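You operate a simulated robot arm through the tools that you are given. There is no shell and no other tool. Be economical: measure what you need, move in short steps, check, and stop when the job is done.

You are at the controls of a simulated two-armed robot. One attempt, no reset.

Task
Hold the build tray on the top of the orange table steady with one hand and put the brass shim from the top of the white table in it with the other.

It is judged by the outcome, as a careful person would: the job done as asked, and still so three seconds after it is handed in. It fails if anything else is knocked over, pushed out of place, dropped, spilled or broken.

Robot
Two 7-joint arms with two-finger parallel grippers on one trunk, on a base that drives. Base frame: it is fixed to the floor where the robot stands at the start and does not move with it; the origin is under the middle of the robot, x ahead of it, y to its left, z up. Lengths are in m, angles in rad, forces in N, time in s.
The left shoulder is at the start at [0.06, 0.189, 1.153], the right one opposite. With the tool pointing down near the work surface each hand reaches from about 0.1 to 0.64 m from the robot's upright axis, wherever it stands, measured 20 degrees to its own side. Places, roughly: build tray [2.25, 3, 0.75]. Payload 3.43 kg a hand.
The tool frame of a hand sits at the grasp point between the pads (the TCP): z along the fingers, y along the line on which they close. The tips reach 0.03 m beyond it. Largest opening 0.094 m; finger width 0.028, thickness 0.01; the body of the gripper, 0.05 by 0.096 m, starts 0.055 m behind the TCP.
Orientation is told as [roll, pitch, yaw] about the base's x, y, z axes, in that order, counted from this pose: with the fingers straight down and closing along the base's y, the tool's x points along the base's -x, its y along +y and its z along -z.

Tools
- The arms move only by the tool step_arm. It takes "left_moves", "right_moves" or both (then of equal length, played together; a hand with none holds still); each is a list of rows, each a list of 3 entries, a list of its own where there are three numbers: the shift along the tool's x, y, z in mm, then the turn, a rotation vector about the tool's x, y, z in rad, then the finger opening in mm, from 0 to 94. In form: [[[dx, dy, dz], [ax, ay, az], hand], ...]. A call has 1 to 12 rows; each row shifts and turns the commanded pose from where the row before left it, along the tool's axes as they then stand. Rows are played at 5 a second. More than 0.05 m and 0.15 rad between two rows, or a gripper value outside its range, and nothing of the call is played. A pose out of reach is approached as far as the arm can. The call stops where the force on the tool passes 40 N (or 10 N more than at its start, if that is more) or the arm is blocked; 0.2 s more then pass. Each finger travels about 0.153 m/s and halts on what it meets, pressing with about 43 N; the grip force reading is that of the motor and also rises with nothing between the fingers. The clock runs only during rows and for 0.2 s after the last one: add rows that do not move to give the fingers time. It gives the time, the measured TCP pose, the force on the tool (base axes), the opening and the grip force at its end, in the units of the frame above (readings bear some noise), with the torque about the TCP (base axes, N m) and any sound that the robot's microphone picked up, and new pictures: "pictures" is both (left out), scene, wrist or none (wrist: the cameras of the hands that moved).
- Cameras (640 x 400 px; columns grow to the right, rows downward): "scene" is now at [0.0042, 0.0184, 1.6876]; the picture's right is [0.29, -0.96, 0.00], its down [-0.84, -0.25, -0.49] and it looks along [0.47, 0.14, -0.87] (base axes); focal length 254 px, centre (320, 200). "left" rides on the left gripper at [0.076, -0.014, -0.102] in its tool frame; the picture's right is [0.18, 0.98, 0.00], its down [-0.75, 0.14, -0.64] and it looks along [-0.63, 0.12, 0.77] (tool axes); focal length 243 px, centre (320, 200). "right" rides on the right gripper at [0.076, 0.014, -0.103] in its tool frame; the picture's right is [-0.18, 0.98, 0.00], its down [-0.75, -0.14, -0.64] and it looks along [-0.63, -0.12, 0.77] (tool axes); focal length 243 px, centre (320, 200). There is no depth. A picture from a camera that has moved, and an enlarged one, comes with that camera's place and axes in the base frame and with its lens.
- raise_lower(by): slides the trunk up (or, below 0, down) by that many m; the arms and the scene camera ride with it, the base frame stays. It gives what a move gives, with no picture.
- drive_base(legs): drives the robot by 1 to 6 legs, each [ahead, left, turn to the left] in m, m and rad, along the robot's own axes; the way and the turn of a leg run together, so that a leg with both is an arc; at most 1.5 m and 3.142 rad a leg. The arms and the cameras ride along, it lands a little off, and it stops where it bumps. It gives what a move gives, and a new picture of the scene camera.
- head_to(pan, tilt): turns the head with the scene camera to pan (to the left, within 1.501 rad either way) and tilt (down, from -0.506 to 1.204), counted from straight ahead of the robot. It gives what a move gives, and a new picture of the scene camera.
- enlarge(camera, box): a new picture of the part [left, top, right, bottom] of that camera's present view, enlarged. No time passes.
- job_done(): hands the job in; it is judged then, once.

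Go step by step. Nothing tells you exact positions but the pictures and the camera data: compare them with the known pose of the tool, close in by small moves and look again before you grip or let go. The budget is 120 turns and 260 pictures, counting those below and the enlarged ones. Unless the task says otherwise, let go and move clear before handing in.

The tools are called after ">>>" as name(argument=value, ...) on one line, values as JSON. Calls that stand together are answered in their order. step_arm: Moves the arms, as the interface text tells. Its arguments: {"type":"object","properties":{"left_moves":{"type":"array"},"right_moves":{"type":"array"},"pictures":{"type":"string","enum":["both","scene","wrist","none"]}},"required":[]} The other tools are called the same way: raise_lower (by) slides the trunk up or down; drive_base (legs) drives the base; head_to (pan, tilt) turns the head that bears the scene camera; enlarge (camera, box) takes an enlarged picture of a part of a camera's view; job_done () hands the job in.

At the start:

```text
time_s: 0.0
left_position: [0.3975, 0.248, 1.0502]
left_orientation: [0.0, 0.002, 0.0]
left_contact_force: [0.2, 0.2, 0.4]
left_ft_torque: [0.0, 0.0, -0.02]
left_opening: 0.0941
left_gripper_force: 0.1
right_position: [0.339, -0.0811, 1.0153]
right_orientation: [0.001, -0.001, -0.001]
right_contact_force: [-1.1, 0.1, 0.5]
right_ft_torque: [0.02, -0.02, 0.02]
right_opening: 0.0939
right_gripper_force: 0.1
trunk travel left (down, up): [-0.825, 0.165]
robot x, y, heading: [-0.0019, 0.0012, 0.006]
head pan, tilt: [0.295, 1.063]
```

scene: 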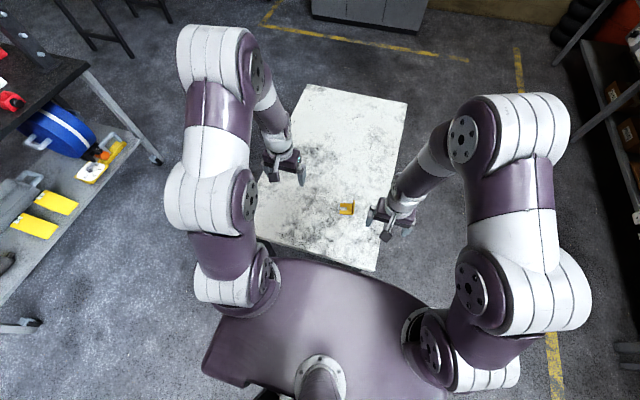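
right: 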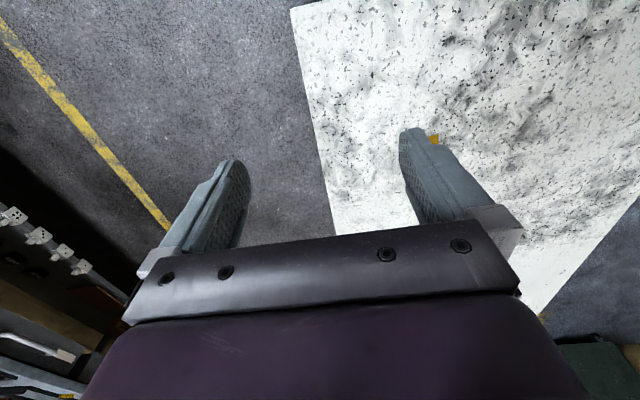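
left: 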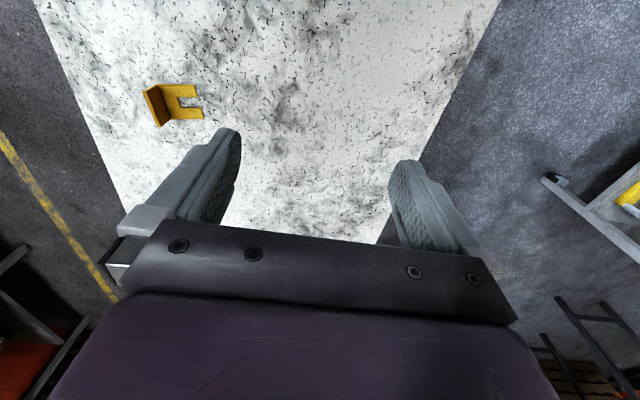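

I see the white table ahead with a small L-shaped brass piece on it, near (0.475, 0.05, 0.79). I'll look closer before choosing a grasp.

>>> enlarge(camera="left", box=[120, 60, 240, 135])

>>> enlarge(camera="scene", box=[316, 185, 380, 225])

```text
5.33 times, centred on (180, 98) of left
camera zoom: at [0.3199, 0.2324, 1.152], right [-0.18, 0.98, 0.0], down [0.75, 0.14, 0.64], along [0.63, 0.12, -0.77], focal length 1294 px, centre (1067, 747)
```

zoom: 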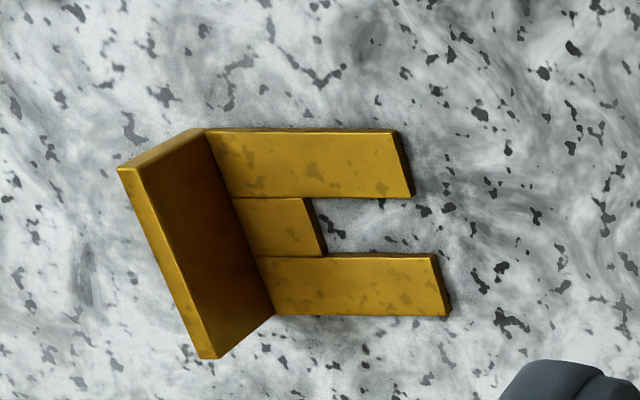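

```text
10.00 times, centred on (348, 205) of scene
camera zoom: at [0.0042, 0.0184, 1.6876], right [0.29, -0.96, 0.0], down [-0.84, -0.25, -0.49], along [0.47, 0.14, -0.87], focal length 2539 px, centre (40, 150)
```

zoom: 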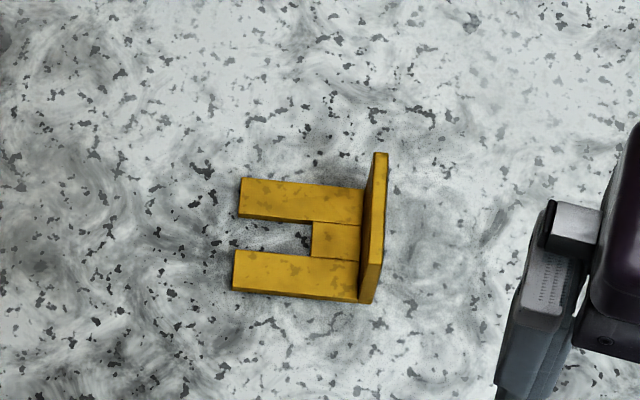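

The shim is a slotted plate with an upright tab on its −y edge, which suits a finger grip across y. Before picking it up I'll look toward the orange table.

>>> head_to(pan=0.92, tilt=0.3)

```text
time_s: 1.1
left_position: [0.3957, 0.2473, 1.051]
left_orientation: [0.001, -0.001, 0.002]
left_contact_force: [-0.1, -0.1, -0.5]
left_ft_torque: [-0.01, 0.03, 0.02]
left_opening: 0.0941
left_gripper_force: 0.1
right_position: [0.3403, -0.0815, 1.0146]
right_orientation: [0.001, 0.001, 0.0]
right_contact_force: [0.0, 0.2, 0.2]
right_ft_torque: [0.01, 0.01, 0.0]
right_opening: 0.0937
right_gripper_force: 0.1
trunk travel left (down, up): [-0.825, 0.165]
robot x, y, heading: [-0.0049, -0.0003, 0.004]
head pan, tilt: [0.92, 0.3]
camera scene: at [-0.002, 0.0736, 1.7513], right [0.8, -0.61, 0.0], down [-0.18, -0.24, -0.95], along [0.58, 0.76, -0.3], focal length 254 px, centre (320, 200)
```

scene: 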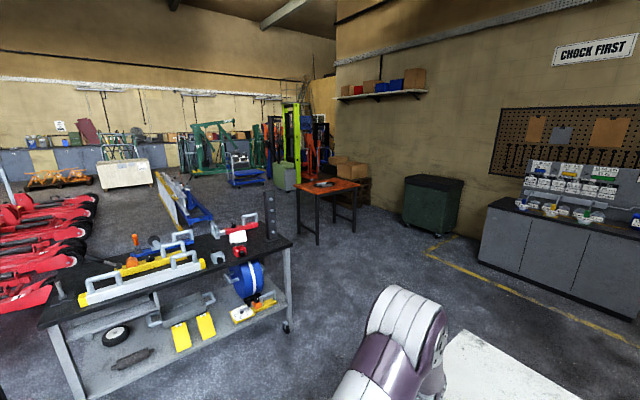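

>>> enlarge(camera="scene", box=[270, 150, 390, 225])

>>> step_arm(right_moves=[[[-35, 35, 0], [0, 0, 0], 94], [[-35, 35, 0], [0, 0, 0], 94], [[-35, 35, 0], [0, 0, 0], 94], [[-15, 10, 40], [0, 0, 0], 94], [[0, 0, 0], [0, 0, 0], 94]], pictures="wrist")

```text
5.33 times, centred on (330, 188) of scene
camera zoom: at [-0.002, 0.0736, 1.7513], right [0.8, -0.61, 0.0], down [-0.18, -0.24, -0.95], along [0.58, 0.76, -0.3], focal length 1354 px, centre (267, 267)
```

zoom: 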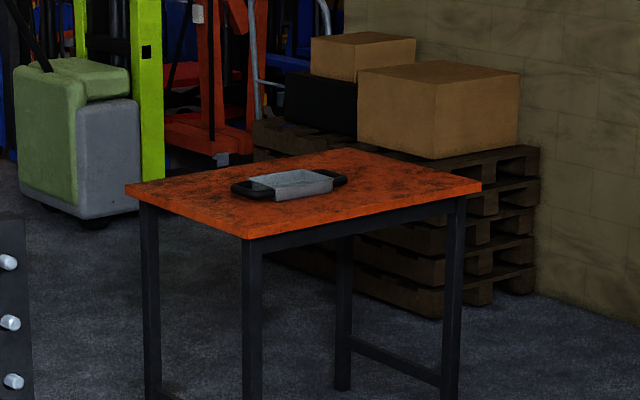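

```text
time_s: 2.3
left_position: [0.3961, 0.2491, 1.0511]
left_orientation: [0.001, 0.001, 0.0]
left_contact_force: [-0.1, 1.1, -0.3]
left_ft_torque: [-0.01, -0.02, -0.01]
left_opening: 0.0939
left_gripper_force: 0.0
right_position: [0.4584, 0.034, 0.9746]
right_orientation: [0.0, -0.001, 0.001]
right_contact_force: [-0.7, 0.2, 0.5]
right_ft_torque: [-0.01, 0.01, 0.0]
right_opening: 0.0938
right_gripper_force: 0.0
trunk travel left (down, up): [-0.825, 0.165]
robot x, y, heading: [0.0018, 0.0005, -0.001]
head pan, tilt: [0.92, 0.3]
camera right: at [0.384, 0.0485, 1.0774], right [0.18, 0.98, 0.0], down [0.75, -0.14, 0.64], along [0.63, -0.12, -0.77], focal length 243 px, centre (320, 200)
```

right: 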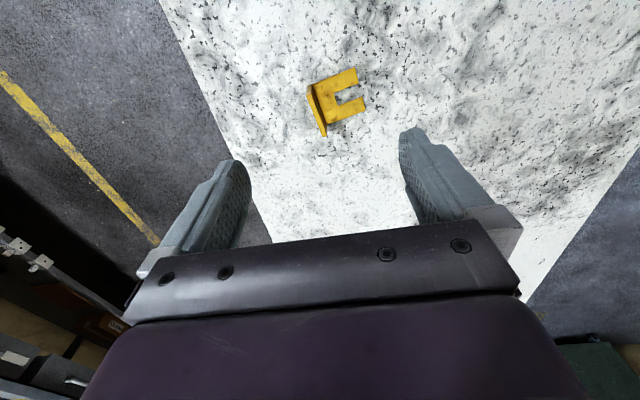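

>>> enlarge(camera="right", box=[280, 50, 392, 120])

>>> enlarge(camera="right", box=[288, 75, 384, 145])

```text
5.71 times, centred on (336, 85) of right
camera zoom: at [0.384, 0.0485, 1.0774], right [0.18, 0.98, 0.0], down [0.75, -0.14, 0.64], along [0.63, -0.12, -0.77], focal length 1386 px, centre (229, 857)
```

zoom: 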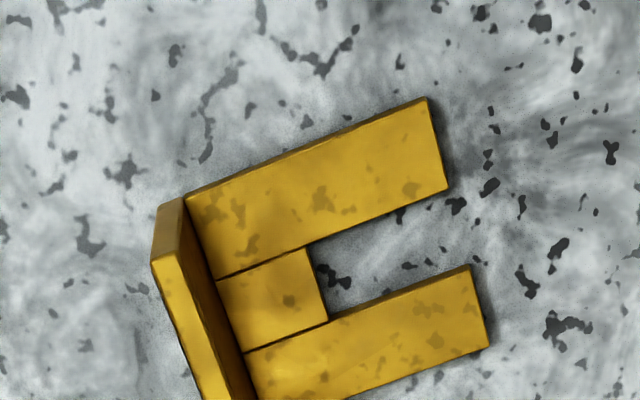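

```text
5.71 times, centred on (336, 110) of right
camera zoom: at [0.384, 0.0485, 1.0774], right [0.18, 0.98, 0.0], down [0.75, -0.14, 0.64], along [0.63, -0.12, -0.77], focal length 1386 px, centre (229, 714)
```

zoom: 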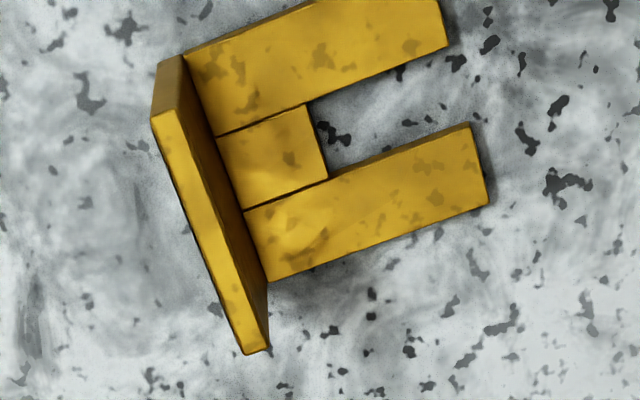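

The tab is about 46 mm long, centred near (0.478, 0.027) and turned about 0.18 rad. I'll line the right hand up above it and check.

>>> step_arm(right_moves=[[[-10, -4, 30], [0, 0, 0], 70], [[-10, -3, 30], [0, 0, 0], 60], [[0, 0, 0], [0, 0, -0.09], 60], [[0, 0, 0], [0, 0, -0.09], 60], [[0, 0, 0], [0, 0, 0], 60]], pictures="wrist")

>>> head_to(pan=0.0, tilt=1.1)

```text
time_s: 3.5
left_position: [0.3961, 0.2475, 1.0513]
left_orientation: [0.0, 0.0, -0.002]
left_contact_force: [-0.8, 0.7, -0.3]
left_ft_torque: [0.03, -0.02, 0.02]
left_opening: 0.0941
left_gripper_force: 0.1
right_position: [0.4807, 0.0267, 0.9152]
right_orientation: [-0.001, 0.0, 0.182]
right_contact_force: [-0.7, -0.2, 0.5]
right_ft_torque: [-0.01, 0.02, 0.01]
right_opening: 0.06
right_gripper_force: 0.1
trunk travel left (down, up): [-0.825, 0.165]
robot x, y, heading: [0.0006, -0.0028, -0.001]
head pan, tilt: [0.92, 0.3]
camera right: at [0.404, 0.0273, 1.0173], right [0.0, 1.0, 0.0], down [0.77, 0.0, 0.64], along [0.64, 0.0, -0.77], focal length 243 px, centre (320, 200)
```

right: 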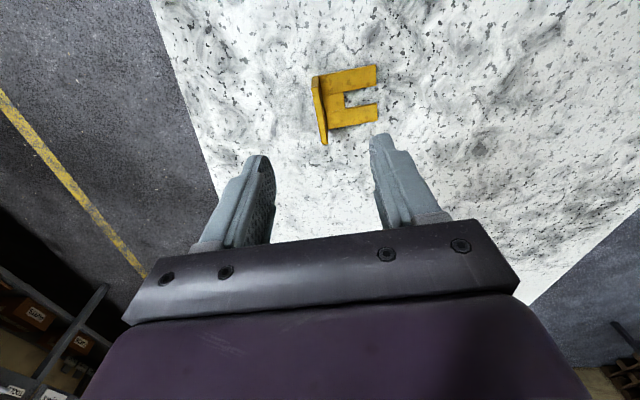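

```text
time_s: 4.7
left_position: [0.3969, 0.2481, 1.0502]
left_orientation: [0.0, 0.001, 0.0]
left_contact_force: [-1.0, 0.1, 0.0]
left_ft_torque: [0.02, 0.0, -0.02]
left_opening: 0.0941
left_gripper_force: 0.0
right_position: [0.4803, 0.0268, 0.9146]
right_orientation: [0.0, 0.001, 0.179]
right_contact_force: [0.1, 0.1, -0.3]
right_ft_torque: [-0.03, -0.03, -0.03]
right_opening: 0.0599
right_gripper_force: 0.0
trunk travel left (down, up): [-0.825, 0.165]
robot x, y, heading: [-0.0, -0.003, -0.003]
head pan, tilt: [0.0, 1.1]
camera scene: at [0.0046, -0.0005, 1.6853], right [0.0, -1.0, 0.0], down [-0.89, 0.0, -0.45], along [0.45, 0.0, -0.89], focal length 254 px, centre (320, 200)
```

scene: 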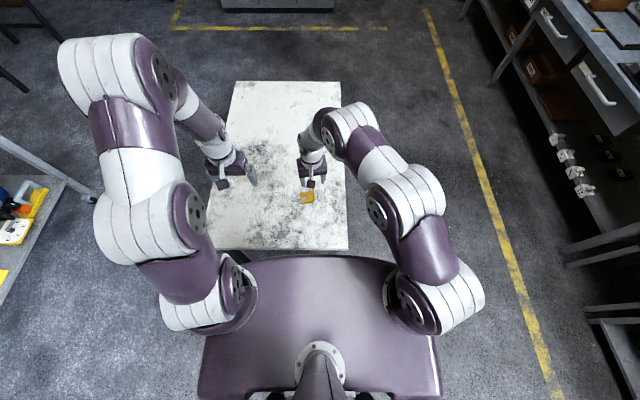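

>>> enlarge(camera="right", box=[280, 50, 408, 150])

>>> enlarge(camera="scene", box=[276, 160, 340, 210])

```text
4.00 times, centred on (344, 100) of right
camera zoom: at [0.404, 0.0274, 1.0175], right [0.01, 1.0, 0.0], down [0.77, 0.0, 0.64], along [0.64, 0.0, -0.77], focal length 970 px, centre (224, 600)
```

zoom: 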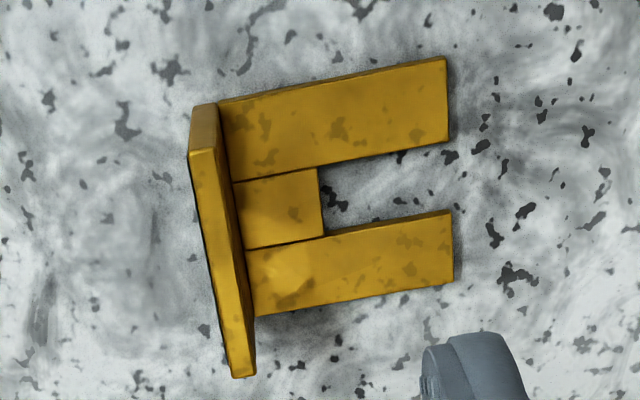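

```text
8.00 times, centred on (308, 185) of scene
camera zoom: at [0.0046, -0.0005, 1.6853], right [0.0, -1.0, 0.0], down [-0.89, 0.0, -0.45], along [0.45, 0.0, -0.89], focal length 2031 px, centre (416, 320)
```

zoom: 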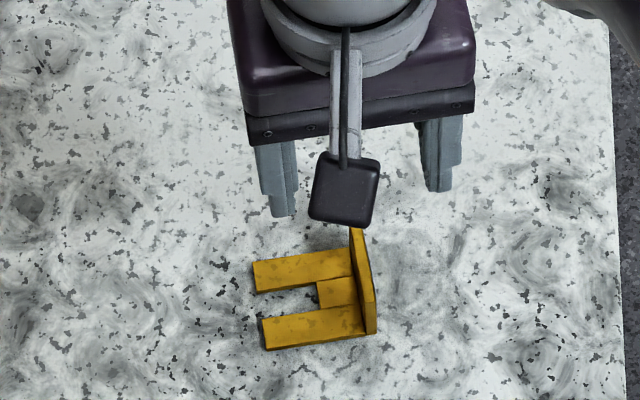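

Two views agree: tab centre at (0.4765, 0.0275), tab top near z 0.83, plate near 0.797. I'll descend until the pads straddle the tab and look again.

>>> step_arm(right_moves=[[[4, 0, 25], [0, 0, 0], 60], [[0, 0, 25], [0, 0, 0], 60], [[0, 0, 22], [0, 0, 0], 60], [[0, 0, 0], [0, 0, 0], 60]], pictures="both")

```text
time_s: 5.7
left_position: [0.3958, 0.2492, 1.0508]
left_orientation: [-0.002, 0.0, 0.001]
left_contact_force: [0.1, 1.3, 1.5]
left_ft_torque: [-0.01, -0.02, -0.02]
left_opening: 0.094
left_gripper_force: 0.0
right_position: [0.4742, 0.026, 0.843]
right_orientation: [-0.001, 0.001, 0.179]
right_contact_force: [-0.8, 0.1, -1.2]
right_ft_torque: [0.0, -0.02, 0.03]
right_opening: 0.0598
right_gripper_force: 0.1
trunk travel left (down, up): [-0.825, 0.165]
robot x, y, heading: [-0.0016, -0.0006, -0.003]
head pan, tilt: [0.0, 1.1]
camera scene: at [0.0043, -0.0005, 1.6853], right [0.0, -1.0, 0.0], down [-0.89, 0.0, -0.45], along [0.45, 0.0, -0.89], focal length 254 px, centre (320, 200)
camera right: at [0.3988, 0.0265, 0.9458], right [0.01, 1.0, 0.0], down [0.77, 0.0, 0.64], along [0.64, 0.0, -0.77], focal length 243 px, centre (320, 200)
```

scene: 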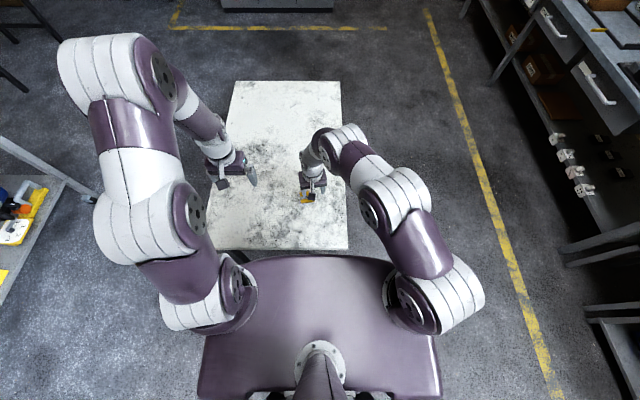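
right: 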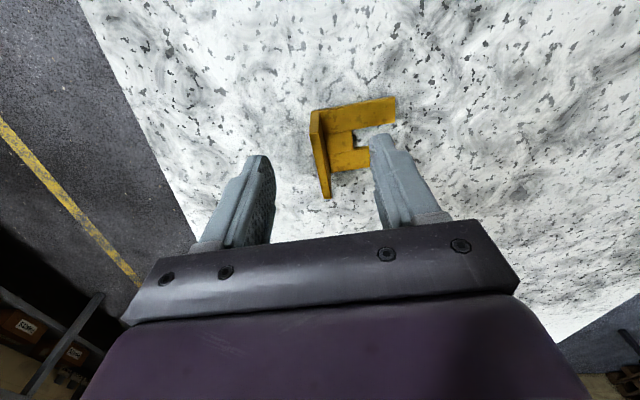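

The pads straddle the tab about centrally. I'll go 7 mm lower, shift 2 mm, and close.

>>> step_arm(right_moves=[[[0, 2, 7], [0, 0, 0], 60], [[0, 0, 0], [0, 0, 0], 30], [[0, 0, 0], [0, 0, 0], 12], [[0, 0, 0], [0, 0, 0], 0], [[0, 0, 0], [0, 0, 0], 0], [[0, 0, 0], [0, 0, 0], 0]], pictures="wrist")

```text
time_s: 7.1
left_position: [0.395, 0.2486, 1.0503]
left_orientation: [0.0, 0.001, -0.001]
left_contact_force: [0.8, -0.2, 0.1]
left_ft_torque: [-0.03, -0.02, -0.02]
left_opening: 0.0939
left_gripper_force: 0.1
right_position: [0.4755, 0.0277, 0.8367]
right_orientation: [0.0, -0.001, 0.18]
right_contact_force: [0.2, 1.3, 1.5]
right_ft_torque: [0.04, 0.06, -0.01]
right_opening: 0.0052
right_gripper_force: 39.7
trunk travel left (down, up): [-0.825, 0.165]
robot x, y, heading: [-0.0016, 0.0019, 0.004]
head pan, tilt: [0.0, 1.1]
camera right: at [0.398, 0.0284, 0.9391], right [0.0, 1.0, 0.0], down [0.77, 0.0, 0.64], along [0.64, 0.0, -0.77], focal length 243 px, centre (320, 200)
```

right: 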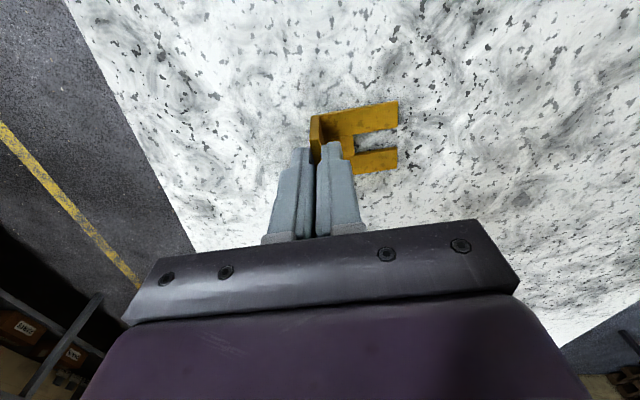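

The grip holds on about 5 mm of brass. I'll lift it straight up.

>>> step_arm(right_moves=[[[0, 0, -10], [0, 0, 0], 0], [[0, 0, -40], [0, 0, 0], 0], [[0, 0, -45], [0, 0, 0], 0], [[0, 0, -45], [0, 0, 0], 0], [[0, 0, -40], [0, 0, 0], 0], [[0, 0, 0], [0, 0, 0], 0]], pictures="both")

```text
time_s: 8.5
left_position: [0.3976, 0.2465, 1.0505]
left_orientation: [-0.001, 0.0, 0.0]
left_contact_force: [0.1, 0.6, -0.3]
left_ft_torque: [0.05, 0.0, -0.01]
left_opening: 0.0942
left_gripper_force: 0.1
right_position: [0.476, 0.0255, 1.0153]
right_orientation: [-0.001, 0.002, 0.181]
right_contact_force: [0.6, -0.6, -0.7]
right_ft_torque: [0.0, 0.05, 0.01]
right_opening: 0.0
right_gripper_force: 33.1
trunk travel left (down, up): [-0.825, 0.165]
robot x, y, heading: [-0.0019, -0.0011, -0.003]
head pan, tilt: [0.0, 1.1]
camera scene: at [0.0053, -0.0005, 1.6853], right [0.0, -1.0, 0.0], down [-0.89, 0.0, -0.45], along [0.45, 0.0, -0.89], focal length 254 px, centre (320, 200)
camera right: at [0.3988, 0.0262, 1.119], right [0.0, 1.0, 0.0], down [0.77, 0.0, 0.64], along [0.64, 0.0, -0.77], focal length 243 px, centre (320, 200)
```

scene: 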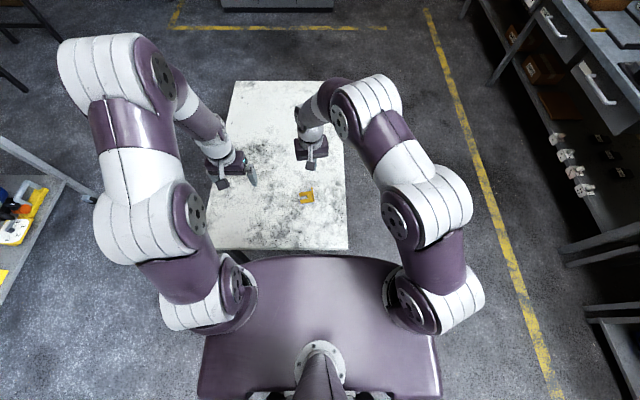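
right: 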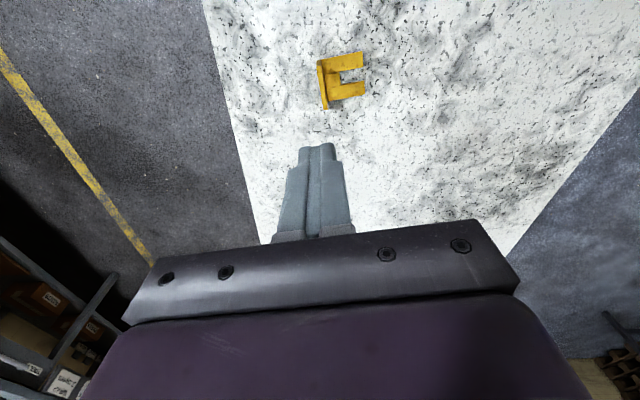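

It slipped out on the lift, and the shim is still standing on the table. I'll measure it again before retrying.

>>> enlarge(camera="right", box=[296, 40, 392, 115])

>>> enlarge(camera="scene", box=[280, 175, 336, 210])

>>> enlarge(camera="left", box=[120, 60, 240, 135])

```text
5.33 times, centred on (344, 78) of right
camera zoom: at [0.3988, 0.0262, 1.119], right [0.0, 1.0, 0.0], down [0.77, 0.0, 0.64], along [0.64, 0.0, -0.77], focal length 1294 px, centre (192, 853)
```

zoom: 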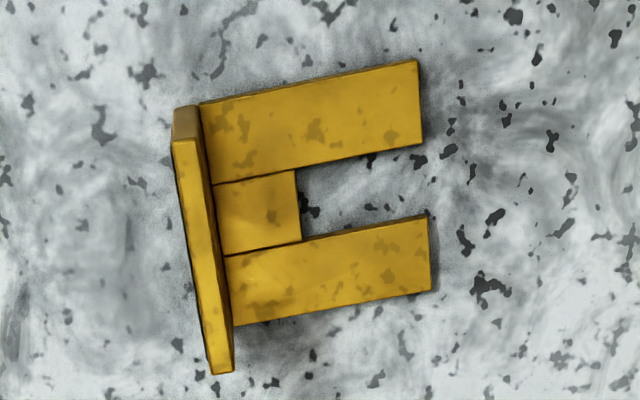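

```text
11.43 times, centred on (308, 192) of scene
camera zoom: at [0.0053, -0.0005, 1.6853], right [0.0, -1.0, 0.0], down [-0.89, 0.0, -0.45], along [0.45, 0.0, -0.89], focal length 2901 px, centre (457, 286)
```

zoom: 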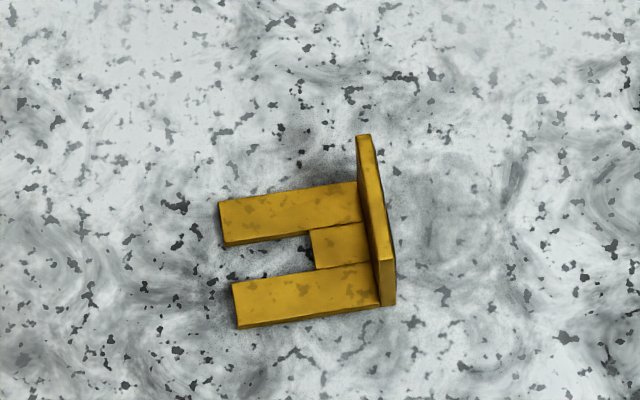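

```text
5.33 times, centred on (180, 98) of left
camera zoom: at [0.3204, 0.2325, 1.1518], right [-0.18, 0.98, 0.0], down [0.75, 0.14, 0.64], along [0.63, 0.12, -0.77], focal length 1294 px, centre (1067, 747)
```

zoom: 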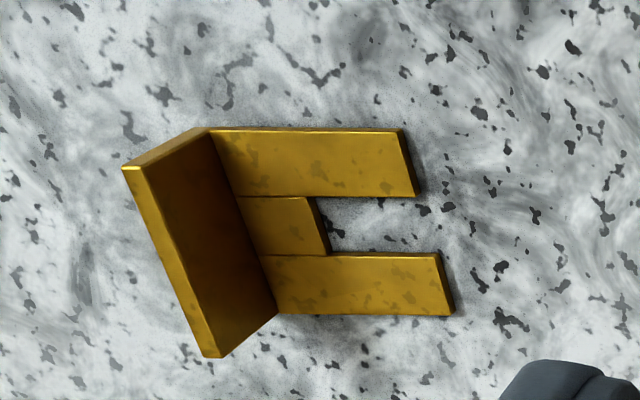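

The two views put the tab top nearer z 0.817 and the plate near 0.79, so my grip only caught about 10 mm. I'll go about 10 mm deeper and centre it at (0.480, 0.029).

>>> step_arm(right_moves=[[[-5, 3, 45], [0, 0, 0], 40], [[0, 0, 45], [0, 0, 0], 40], [[0, 0, 45], [0, 0, 0], 40], [[0, 0, 35], [0, 0, 0], 40], [[0, 0, 12], [0, 0, 0], 40], [[0, 0, 5], [0, 0, 0], 40], [[0, 0, 0], [0, 0, 0], 40]], pictures="wrist")

```text
time_s: 10.1
left_position: [0.3975, 0.2481, 1.0505]
left_orientation: [-0.001, 0.0, 0.001]
left_contact_force: [-0.6, 0.7, -0.9]
left_ft_torque: [0.01, -0.01, 0.04]
left_opening: 0.0938
left_gripper_force: 0.0
right_position: [0.4798, 0.0324, 0.8276]
right_orientation: [0.0, 0.0, 0.179]
right_contact_force: [-0.1, 0.2, 0.3]
right_ft_torque: [-0.03, 0.02, 0.0]
right_opening: 0.04
right_gripper_force: 0.1
trunk travel left (down, up): [-0.825, 0.165]
robot x, y, heading: [0.0022, 0.0024, 0.0]
head pan, tilt: [0.0, 1.1]
camera right: at [0.4033, 0.0333, 0.931], right [0.0, 1.0, 0.0], down [0.77, 0.0, 0.64], along [0.64, 0.0, -0.77], focal length 243 px, centre (320, 200)
```

right: 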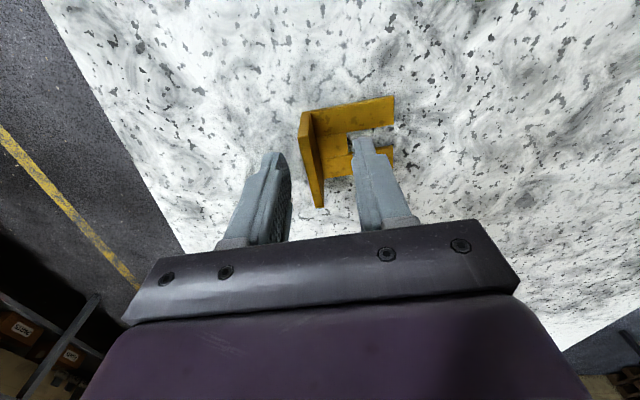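

>>> step_arm(right_moves=[[[0, -4, 0], [0, 0, 0], 40], [[0, 0, 3], [0, 0, 0], 40], [[0, 0, 0], [0, 0, 0], 40]], pictures="wrist")

>>> enlarge(camera="right", box=[240, 80, 416, 220])

```text
time_s: 10.9
left_position: [0.3966, 0.2486, 1.0503]
left_orientation: [-0.001, -0.002, -0.001]
left_contact_force: [-0.2, -0.8, -0.1]
left_ft_torque: [-0.01, 0.01, 0.0]
left_opening: 0.0944
left_gripper_force: 0.1
right_position: [0.4805, 0.0282, 0.8267]
right_orientation: [0.0, 0.001, 0.181]
right_contact_force: [1.5, 0.0, -0.7]
right_ft_torque: [-0.01, 0.0, 0.0]
right_opening: 0.04
right_gripper_force: 0.1
trunk travel left (down, up): [-0.825, 0.165]
robot x, y, heading: [0.0028, 0.004, -0.002]
head pan, tilt: [0.0, 1.1]
camera right: at [0.4038, 0.0292, 0.9286], right [0.01, 1.0, 0.0], down [0.77, 0.0, 0.64], along [0.64, 0.0, -0.77], focal length 243 px, centre (320, 200)
```

right: 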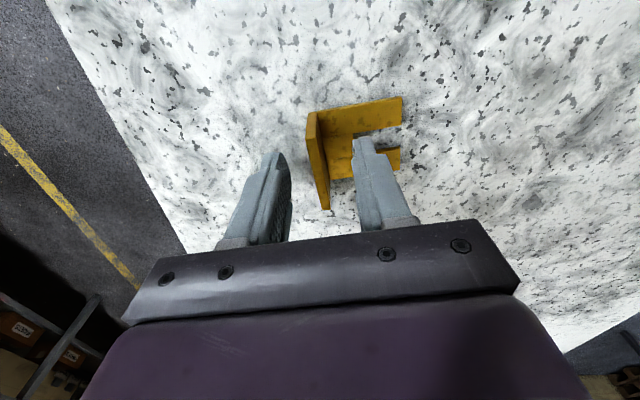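

```text
2.86 times, centred on (328, 150) of right
camera zoom: at [0.4038, 0.0292, 0.9286], right [0.01, 1.0, 0.0], down [0.77, 0.0, 0.64], along [0.64, 0.0, -0.77], focal length 693 px, centre (297, 343)
```

zoom: 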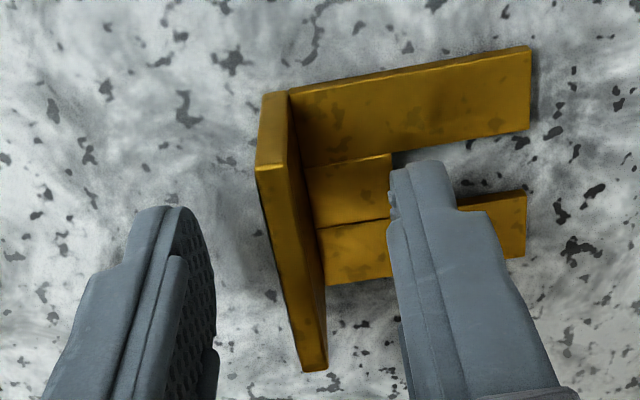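

>>> step_arm(right_moves=[[[2, 0, 3], [0, 0, 0], 40], [[0, 0, 0], [0, 0, 0], 40], [[0, 0, 0], [0, 0, 0], 40]], pictures="none")

>>> step_arm(right_moves=[[[0, 0, 2], [0, 0, 0], 40], [[0, 0, 0], [0, 0, 0], 40], [[0, 0, 0], [0, 0, 0], 40]], pictures="wrist")

```text
time_s: 11.7
left_position: [0.3961, 0.2479, 1.0522]
left_orientation: [-0.001, 0.001, -0.001]
left_contact_force: [-0.6, 0.5, -0.2]
left_ft_torque: [0.0, -0.02, -0.01]
left_opening: 0.0941
left_gripper_force: 0.1
right_position: [0.4778, 0.0276, 0.8221]
right_orientation: [0.002, 0.0, 0.18]
right_contact_force: [-0.2, -0.9, -0.7]
right_ft_torque: [0.0, -0.01, -0.02]
right_opening: 0.0402
right_gripper_force: 0.1
trunk travel left (down, up): [-0.825, 0.165]
robot x, y, heading: [-0.0022, -0.0015, 0.002]
head pan, tilt: [0.0, 1.1]
```

```text
time_s: 12.5
left_position: [0.3959, 0.2478, 1.05]
left_orientation: [0.0, 0.001, 0.001]
left_contact_force: [-0.3, 0.1, -0.4]
left_ft_torque: [0.0, -0.02, -0.03]
left_opening: 0.0941
left_gripper_force: 0.0
right_position: [0.4776, 0.0285, 0.8208]
right_orientation: [-0.001, 0.0, 0.178]
right_contact_force: [-0.2, -0.8, -0.4]
right_ft_torque: [0.02, -0.01, 0.01]
right_opening: 0.04
right_gripper_force: 0.1
trunk travel left (down, up): [-0.825, 0.165]
robot x, y, heading: [0.0002, -0.0004, 0.006]
head pan, tilt: [0.0, 1.1]
camera right: at [0.4015, 0.0282, 0.9239], right [0.0, 1.0, 0.0], down [0.77, 0.0, 0.64], along [0.64, 0.0, -0.77], focal length 243 px, centre (320, 200)
```

right: 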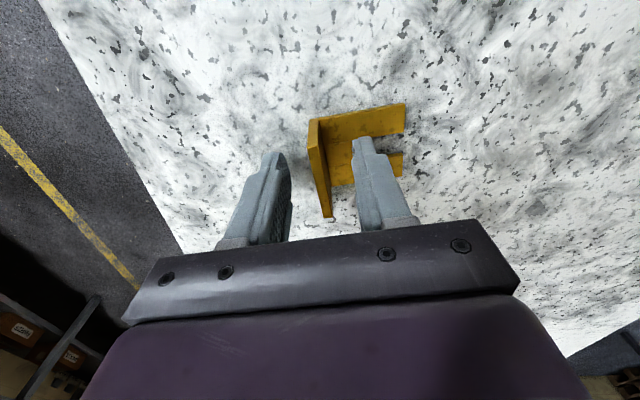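

>>> step_arm(right_moves=[[[0, 0, 3], [0, 0, 0], 40], [[0, 0, 0], [0, 0, 0], 40], [[0, 0, 0], [0, 0, 0], 40]], pictures="none")

>>> enlarge(camera="right", box=[240, 80, 416, 220])

```text
time_s: 13.3
left_position: [0.3971, 0.249, 1.0519]
left_orientation: [0.001, 0.0, 0.0]
left_contact_force: [0.7, -0.3, -0.9]
left_ft_torque: [0.02, 0.02, 0.01]
left_opening: 0.0941
left_gripper_force: 0.1
right_position: [0.4782, 0.0293, 0.8183]
right_orientation: [0.0, 0.0, 0.182]
right_contact_force: [0.1, -0.8, -1.2]
right_ft_torque: [0.01, 0.03, 0.03]
right_opening: 0.0399
right_gripper_force: 0.2
trunk travel left (down, up): [-0.825, 0.165]
robot x, y, heading: [-0.0004, 0.0018, 0.001]
head pan, tilt: [0.0, 1.1]
```

```text
2.86 times, centred on (328, 150) of right
camera zoom: at [0.4018, 0.0287, 0.9211], right [0.0, 1.0, 0.0], down [0.77, 0.0, 0.64], along [0.64, 0.0, -0.77], focal length 693 px, centre (297, 343)
```

zoom: 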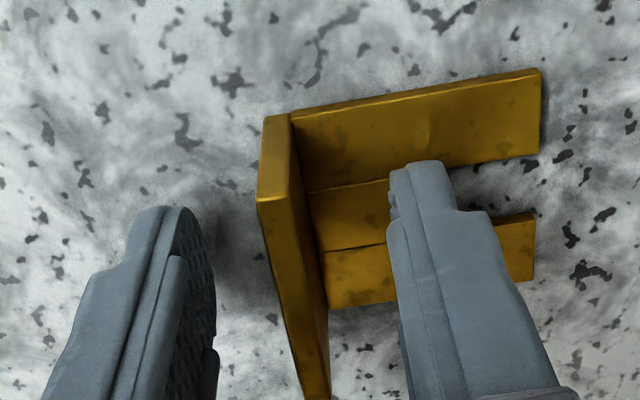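

No contact yet with the tips near z 0.788, so there is enough depth. I'll close and make a small test lift.

>>> step_arm(right_moves=[[[0, 0, 0], [0, 0, 0], 15], [[0, 0, 0], [0, 0, 0], 0], [[0, 0, 0], [0, 0, 0], 0], [[0, 0, 0], [0, 0, 0], 0], [[0, 0, -5], [0, 0, 0], 0], [[0, 0, -10], [0, 0, 0], 0], [[0, 0, -10], [0, 0, 0], 0], [[0, 0, 0], [0, 0, 0], 0]], pictures="wrist")

```text
time_s: 15.1
left_position: [0.3953, 0.2475, 1.0516]
left_orientation: [0.001, -0.001, 0.0]
left_contact_force: [-0.4, 0.2, -0.1]
left_ft_torque: [0.03, 0.04, -0.02]
left_opening: 0.0939
left_gripper_force: 0.0
right_position: [0.4779, 0.0271, 0.8424]
right_orientation: [0.0, -0.002, 0.18]
right_contact_force: [0.4, 0.2, -1.0]
right_ft_torque: [0.0, -0.02, -0.03]
right_opening: 0.0053
right_gripper_force: 39.1
trunk travel left (down, up): [-0.825, 0.165]
robot x, y, heading: [0.0014, 0.0004, -0.005]
head pan, tilt: [0.0, 1.1]
camera right: at [0.4022, 0.0273, 0.9459], right [0.01, 1.0, 0.0], down [0.77, 0.0, 0.64], along [0.64, 0.0, -0.77], focal length 243 px, centre (320, 200)
```

right: 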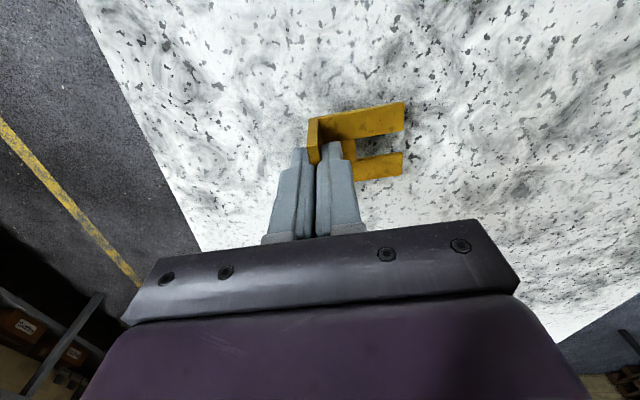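

>>> step_arm(right_moves=[[[0, 0, 0], [0, 0, 0], 0], [[0, 0, 0], [0, 0, 0], 0], [[0, 0, 0], [0, 0, 0], 0]], pictures="scene")

>>> enlarge(camera="right", box=[240, 80, 416, 220])

>>> enlarge(camera="left", box=[100, 40, 260, 140])

```text
time_s: 15.9
left_position: [0.3962, 0.2476, 1.0503]
left_orientation: [-0.001, 0.0, -0.001]
left_contact_force: [0.0, -0.3, -0.2]
left_ft_torque: [-0.01, -0.02, -0.01]
left_opening: 0.0939
left_gripper_force: 0.2
right_position: [0.4789, 0.0272, 0.8434]
right_orientation: [0.0, 0.0, 0.181]
right_contact_force: [0.1, 0.2, -1.5]
right_ft_torque: [-0.01, 0.01, -0.01]
right_opening: 0.0052
right_gripper_force: 39.5
trunk travel left (down, up): [-0.825, 0.165]
robot x, y, heading: [0.0004, 0.0001, -0.005]
head pan, tilt: [0.0, 1.1]
camera scene: at [0.0047, -0.0006, 1.6853], right [0.0, -1.0, 0.0], down [-0.89, 0.0, -0.45], along [0.45, 0.0, -0.89], focal length 254 px, centre (320, 200)
```

scene: 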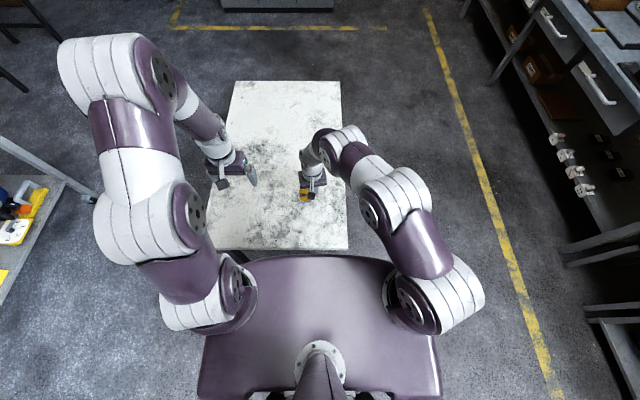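

```text
2.86 times, centred on (328, 150) of right
camera zoom: at [0.4021, 0.0273, 0.9458], right [0.01, 1.0, 0.0], down [0.77, 0.0, 0.64], along [0.64, 0.0, -0.77], focal length 693 px, centre (297, 343)
```

zoom: 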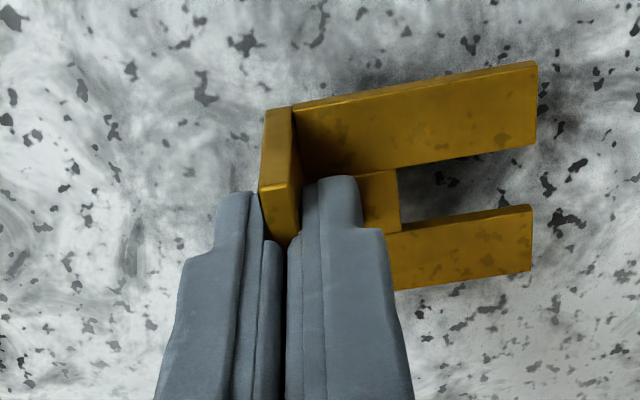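

```text
4.00 times, centred on (180, 90) of left
camera zoom: at [0.3201, 0.2324, 1.152], right [-0.18, 0.98, 0.0], down [0.75, 0.14, 0.64], along [0.63, 0.12, -0.77], focal length 970 px, centre (880, 640)
```

zoom: 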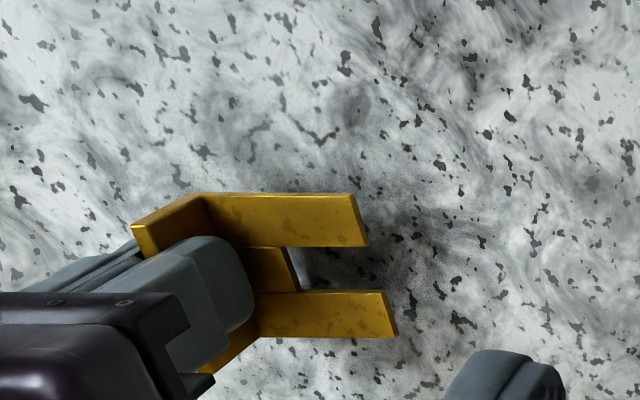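

The shim is now off the table with its shadow spread beneath it. I'll lift slowly and check for slip.

>>> step_arm(right_moves=[[[0, 0, -10], [0, 0, 0], 0], [[0, 0, -10], [0, 0, 0], 0], [[0, 0, -15], [0, 0, 0], 0], [[0, 0, -20], [0, 0, 0], 0], [[0, 0, -20], [0, 0, 0], 0], [[0, 0, 0], [0, 0, 0], 0], [[0, 0, 0], [0, 0, 0], 0]], pictures="none")

>>> enlarge(camera="right", box=[240, 80, 416, 220])

```text
time_s: 17.5
left_position: [0.3965, 0.2478, 1.0505]
left_orientation: [-0.001, -0.002, 0.0]
left_contact_force: [0.5, -0.1, 0.2]
left_ft_torque: [-0.03, 0.0, 0.01]
left_opening: 0.0941
left_gripper_force: 0.1
right_position: [0.4802, 0.0255, 0.9198]
right_orientation: [-0.001, 0.0, 0.179]
right_contact_force: [0.6, -0.9, -1.7]
right_ft_torque: [-0.03, 0.0, 0.01]
right_opening: 0.0053
right_gripper_force: 39.7
trunk travel left (down, up): [-0.825, 0.165]
robot x, y, heading: [-0.0018, 0.0027, 0.004]
head pan, tilt: [0.0, 1.1]
```

```text
2.86 times, centred on (328, 150) of right
camera zoom: at [0.4034, 0.027, 1.0214], right [0.01, 1.0, 0.0], down [0.77, 0.0, 0.64], along [0.64, 0.0, -0.77], focal length 693 px, centre (297, 343)
```

zoom: 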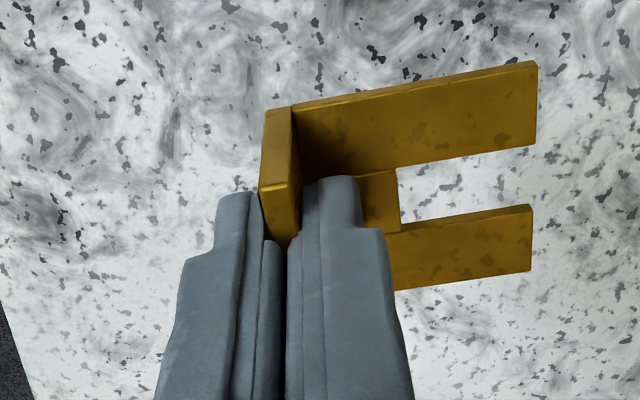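

The grip is firm with no slip. I'll raise and retract the hand for travel, then look to the right for the driving route.

>>> step_arm(right_moves=[[[0, 0, -30], [0, 0, 0], 0], [[10, -10, -30], [0, 0, 0], 0], [[25, -25, -30], [0, 0, 0], 0], [[30, -30, -30], [0, 0, 0], 0], [[20, -30, -30], [0, 0, 0], 0], [[0, 0, 0], [0, 0, 0], 0]], pictures="wrist")

>>> head_to(pan=-1.2, tilt=0.6)

```text
refused: row 4 steps farther than a row can; nothing moved
```

```text
time_s: 18.9
left_position: [0.3973, 0.2485, 1.0508]
left_orientation: [0.002, 0.0, 0.001]
left_contact_force: [-0.4, 0.4, -1.0]
left_ft_torque: [-0.01, -0.02, 0.02]
left_opening: 0.0941
left_gripper_force: 0.1
right_position: [0.4807, 0.0266, 0.919]
right_orientation: [0.0, -0.001, 0.179]
right_contact_force: [-1.5, -0.4, -1.5]
right_ft_torque: [-0.01, 0.01, -0.03]
right_opening: 0.0052
right_gripper_force: 39.3
trunk travel left (down, up): [-0.825, 0.165]
robot x, y, heading: [-0.0049, -0.0014, -0.002]
head pan, tilt: [-1.201, 0.6]
camera scene: at [-0.0263, -0.083, 1.7239], right [-0.93, -0.36, 0.0], down [-0.2, 0.53, -0.82], along [0.3, -0.77, -0.57], focal length 254 px, centre (320, 200)
```

scene: 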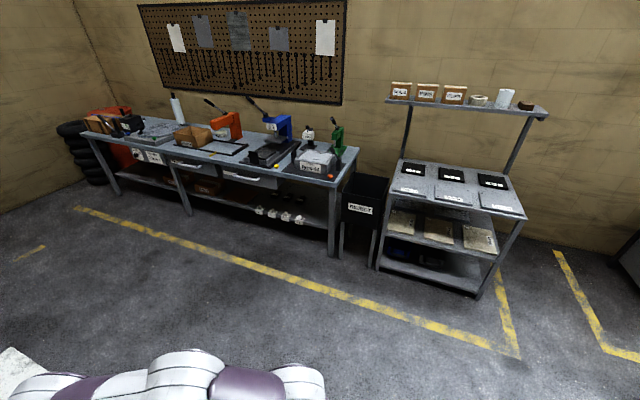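

The right side is open floor. I'll retract the hand, then drive around the right side of the white table.

>>> step_arm(right_moves=[[[0, 0, -30], [0, 0, 0], 0], [[10, -10, -30], [0, 0, 0], 0], [[20, -20, -30], [0, 0, 0], 0], [[25, -25, -30], [0, 0, 0], 0], [[20, -25, -20], [0, 0, 0], 0], [[0, 0, 0], [0, 0, 0], 0]], pictures="wrist")

>>> head_to(pan=0.0, tilt=0.5)

>>> drive_base(legs=[[0, -0.65, 0], [1.0, 0, 0], [0.85, 0, 0]])

```text
time_s: 20.3
left_position: [0.3971, 0.2484, 1.05]
left_orientation: [-0.001, 0.002, -0.001]
left_contact_force: [0.5, 0.2, -0.4]
left_ft_torque: [-0.05, 0.06, 0.01]
left_opening: 0.0941
left_gripper_force: 0.0
right_position: [0.4184, -0.0643, 1.0576]
right_orientation: [0.0, 0.002, 0.18]
right_contact_force: [-0.1, 0.0, -2.0]
right_ft_torque: [0.0, 0.03, 0.0]
right_opening: 0.0052
right_gripper_force: 39.6
trunk travel left (down, up): [-0.825, 0.165]
robot x, y, heading: [0.0003, 0.001, -0.007]
head pan, tilt: [-1.201, 0.6]
camera right: at [0.3419, -0.0636, 1.16], right [0.0, 1.0, 0.0], down [0.77, 0.0, 0.64], along [0.64, 0.0, -0.77], focal length 243 px, centre (320, 200)
```

right: 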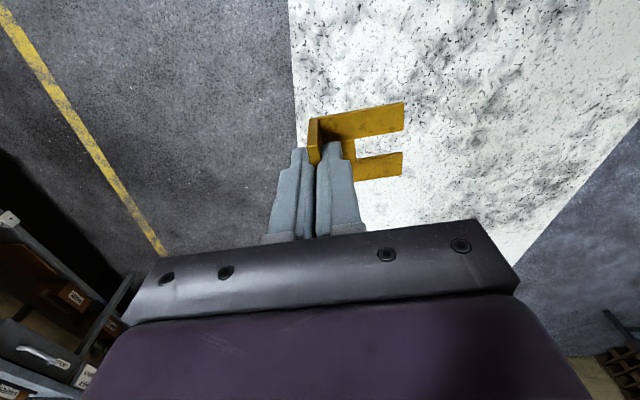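

```text
time_s: 21.7
left_position: [0.3963, 0.2473, 1.05]
left_orientation: [0.001, 0.0, 0.0]
left_contact_force: [-0.7, -0.1, 0.2]
left_ft_torque: [-0.01, -0.01, -0.02]
left_opening: 0.0939
left_gripper_force: 0.0
right_position: [0.4168, -0.0637, 1.0561]
right_orientation: [-0.001, 0.0, 0.179]
right_contact_force: [0.1, -0.5, -2.6]
right_ft_torque: [-0.04, -0.01, -0.01]
right_opening: 0.0054
right_gripper_force: 39.8
trunk travel left (down, up): [-0.825, 0.165]
robot x, y, heading: [0.001, -0.002, -0.001]
head pan, tilt: [0.0, 0.499]
camera scene: at [0.0325, -0.0008, 1.733], right [0.0, -1.0, 0.0], down [-0.48, 0.0, -0.88], along [0.88, 0.0, -0.48], focal length 254 px, centre (320, 200)
```

scene: 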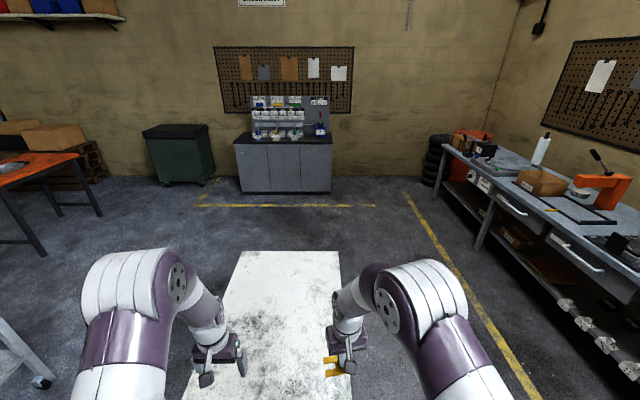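

```text
time_s: 34.1
left_position: [2.2291, -0.4034, 1.0503]
left_orientation: [0.001, 0.0, -0.007]
left_contact_force: [-0.1, -0.5, 0.1]
left_ft_torque: [0.01, 0.01, 0.0]
left_opening: 0.0939
left_gripper_force: 0.1
right_position: [2.2484, -0.7157, 1.0573]
right_orientation: [-0.001, 0.001, 0.172]
right_contact_force: [0.1, 0.0, -0.4]
right_ft_torque: [-0.02, -0.01, -0.02]
right_opening: 0.0051
right_gripper_force: 39.3
trunk travel left (down, up): [-0.825, 0.165]
robot x, y, heading: [1.8332, -0.648, -0.012]
head pan, tilt: [0.0, 0.499]
camera scene: at [1.8628, -0.6488, 1.733], right [-0.01, -1.0, 0.0], down [-0.48, 0.0, -0.88], along [0.88, -0.01, -0.48], focal length 254 px, centre (320, 200)
```

scene: 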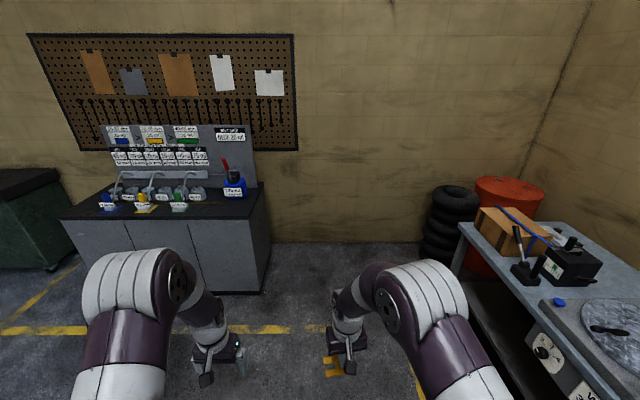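

Clear so far. I'll turn left to face +y, then go ahead towards the orange table.

>>> drive_base(legs=[[0, 0, 1.583], [1.3, 0, 0]])

```text
time_s: 44.6
left_position: [1.5537, 1.0581, 1.0498]
left_orientation: [0.0, 0.0, 1.588]
left_contact_force: [-0.6, 0.1, 0.3]
left_ft_torque: [-0.03, 0.01, 0.03]
left_opening: 0.0941
left_gripper_force: 0.0
right_position: [1.8646, 1.0863, 1.0571]
right_orientation: [0.0, -0.001, 1.772]
right_contact_force: [-0.2, -0.1, -1.9]
right_ft_torque: [0.04, -0.01, 0.02]
right_opening: 0.0053
right_gripper_force: 39.5
trunk travel left (down, up): [-0.825, 0.165]
robot x, y, heading: [1.8099, 0.6679, 1.587]
head pan, tilt: [0.0, 0.499]
camera scene: at [1.8095, 0.6963, 1.733], right [1.0, 0.02, 0.0], down [0.01, -0.48, -0.88], along [-0.02, 0.88, -0.48], focal length 254 px, centre (320, 200)
```

scene: 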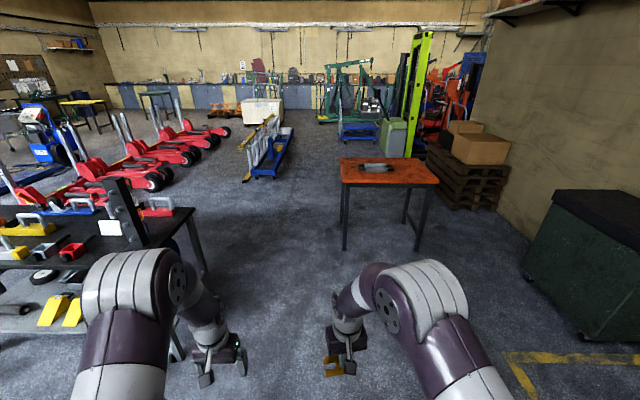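

The orange table's front edge is near y = 2.76, its top near z 0.79, and the tray near (2.35, 3.1). I'll approach to a stand-off and look down.

>>> drive_base(legs=[[0, -0.54, -0.016], [1.35, 0, 0]])

>>> head_to(pan=0, tilt=0.75)

```text
time_s: 54.2
left_position: [2.0964, 2.4311, 1.0511]
left_orientation: [0.0, -0.001, 1.575]
left_contact_force: [-0.5, 0.1, 0.9]
left_ft_torque: [-0.02, -0.01, 0.02]
left_opening: 0.0942
left_gripper_force: 0.0
right_position: [2.4087, 2.4538, 1.0571]
right_orientation: [0.0, 0.001, 1.753]
right_contact_force: [0.7, 0.4, -1.9]
right_ft_torque: [-0.01, -0.02, 0.04]
right_opening: 0.0052
right_gripper_force: 39.8
trunk travel left (down, up): [-0.825, 0.165]
robot x, y, heading: [2.3471, 2.0353, 1.573]
head pan, tilt: [0.0, 0.499]
camera scene: at [2.3467, 2.0669, 1.733], right [1.0, 0.0, 0.0], down [0.0, -0.48, -0.88], along [0.0, 0.88, -0.48], focal length 254 px, centre (320, 200)
```

scene: 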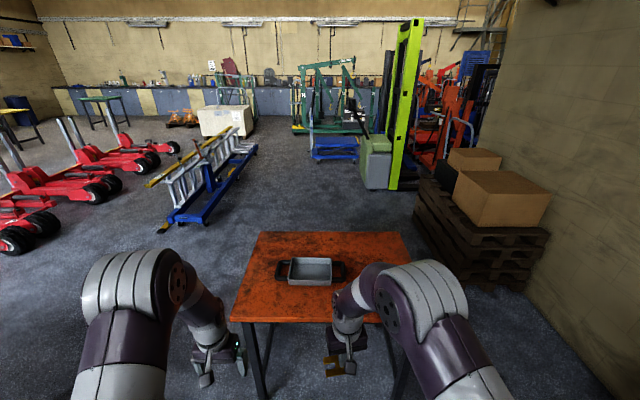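

```text
time_s: 54.9
left_position: [2.0961, 2.4329, 1.0505]
left_orientation: [-0.001, 0.001, 1.575]
left_contact_force: [0.7, -0.9, 1.0]
left_ft_torque: [0.0, 0.03, 0.02]
left_opening: 0.094
left_gripper_force: 0.0
right_position: [2.4095, 2.4551, 1.0567]
right_orientation: [0.001, 0.001, 1.755]
right_contact_force: [0.1, -0.3, -1.0]
right_ft_torque: [0.0, -0.03, 0.0]
right_opening: 0.0053
right_gripper_force: 39.7
trunk travel left (down, up): [-0.825, 0.165]
robot x, y, heading: [2.3453, 2.0354, 1.577]
head pan, tilt: [0.0, 0.75]
camera scene: at [2.3467, 2.0592, 1.7111], right [1.0, 0.0, 0.0], down [0.0, -0.68, -0.73], along [0.0, 0.73, -0.68], focal length 254 px, centre (320, 200)
```

scene: 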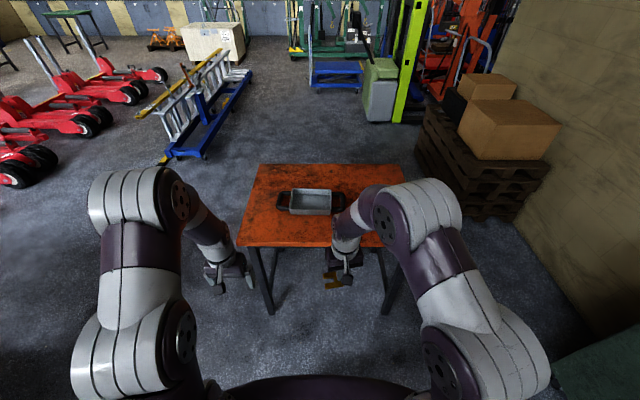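

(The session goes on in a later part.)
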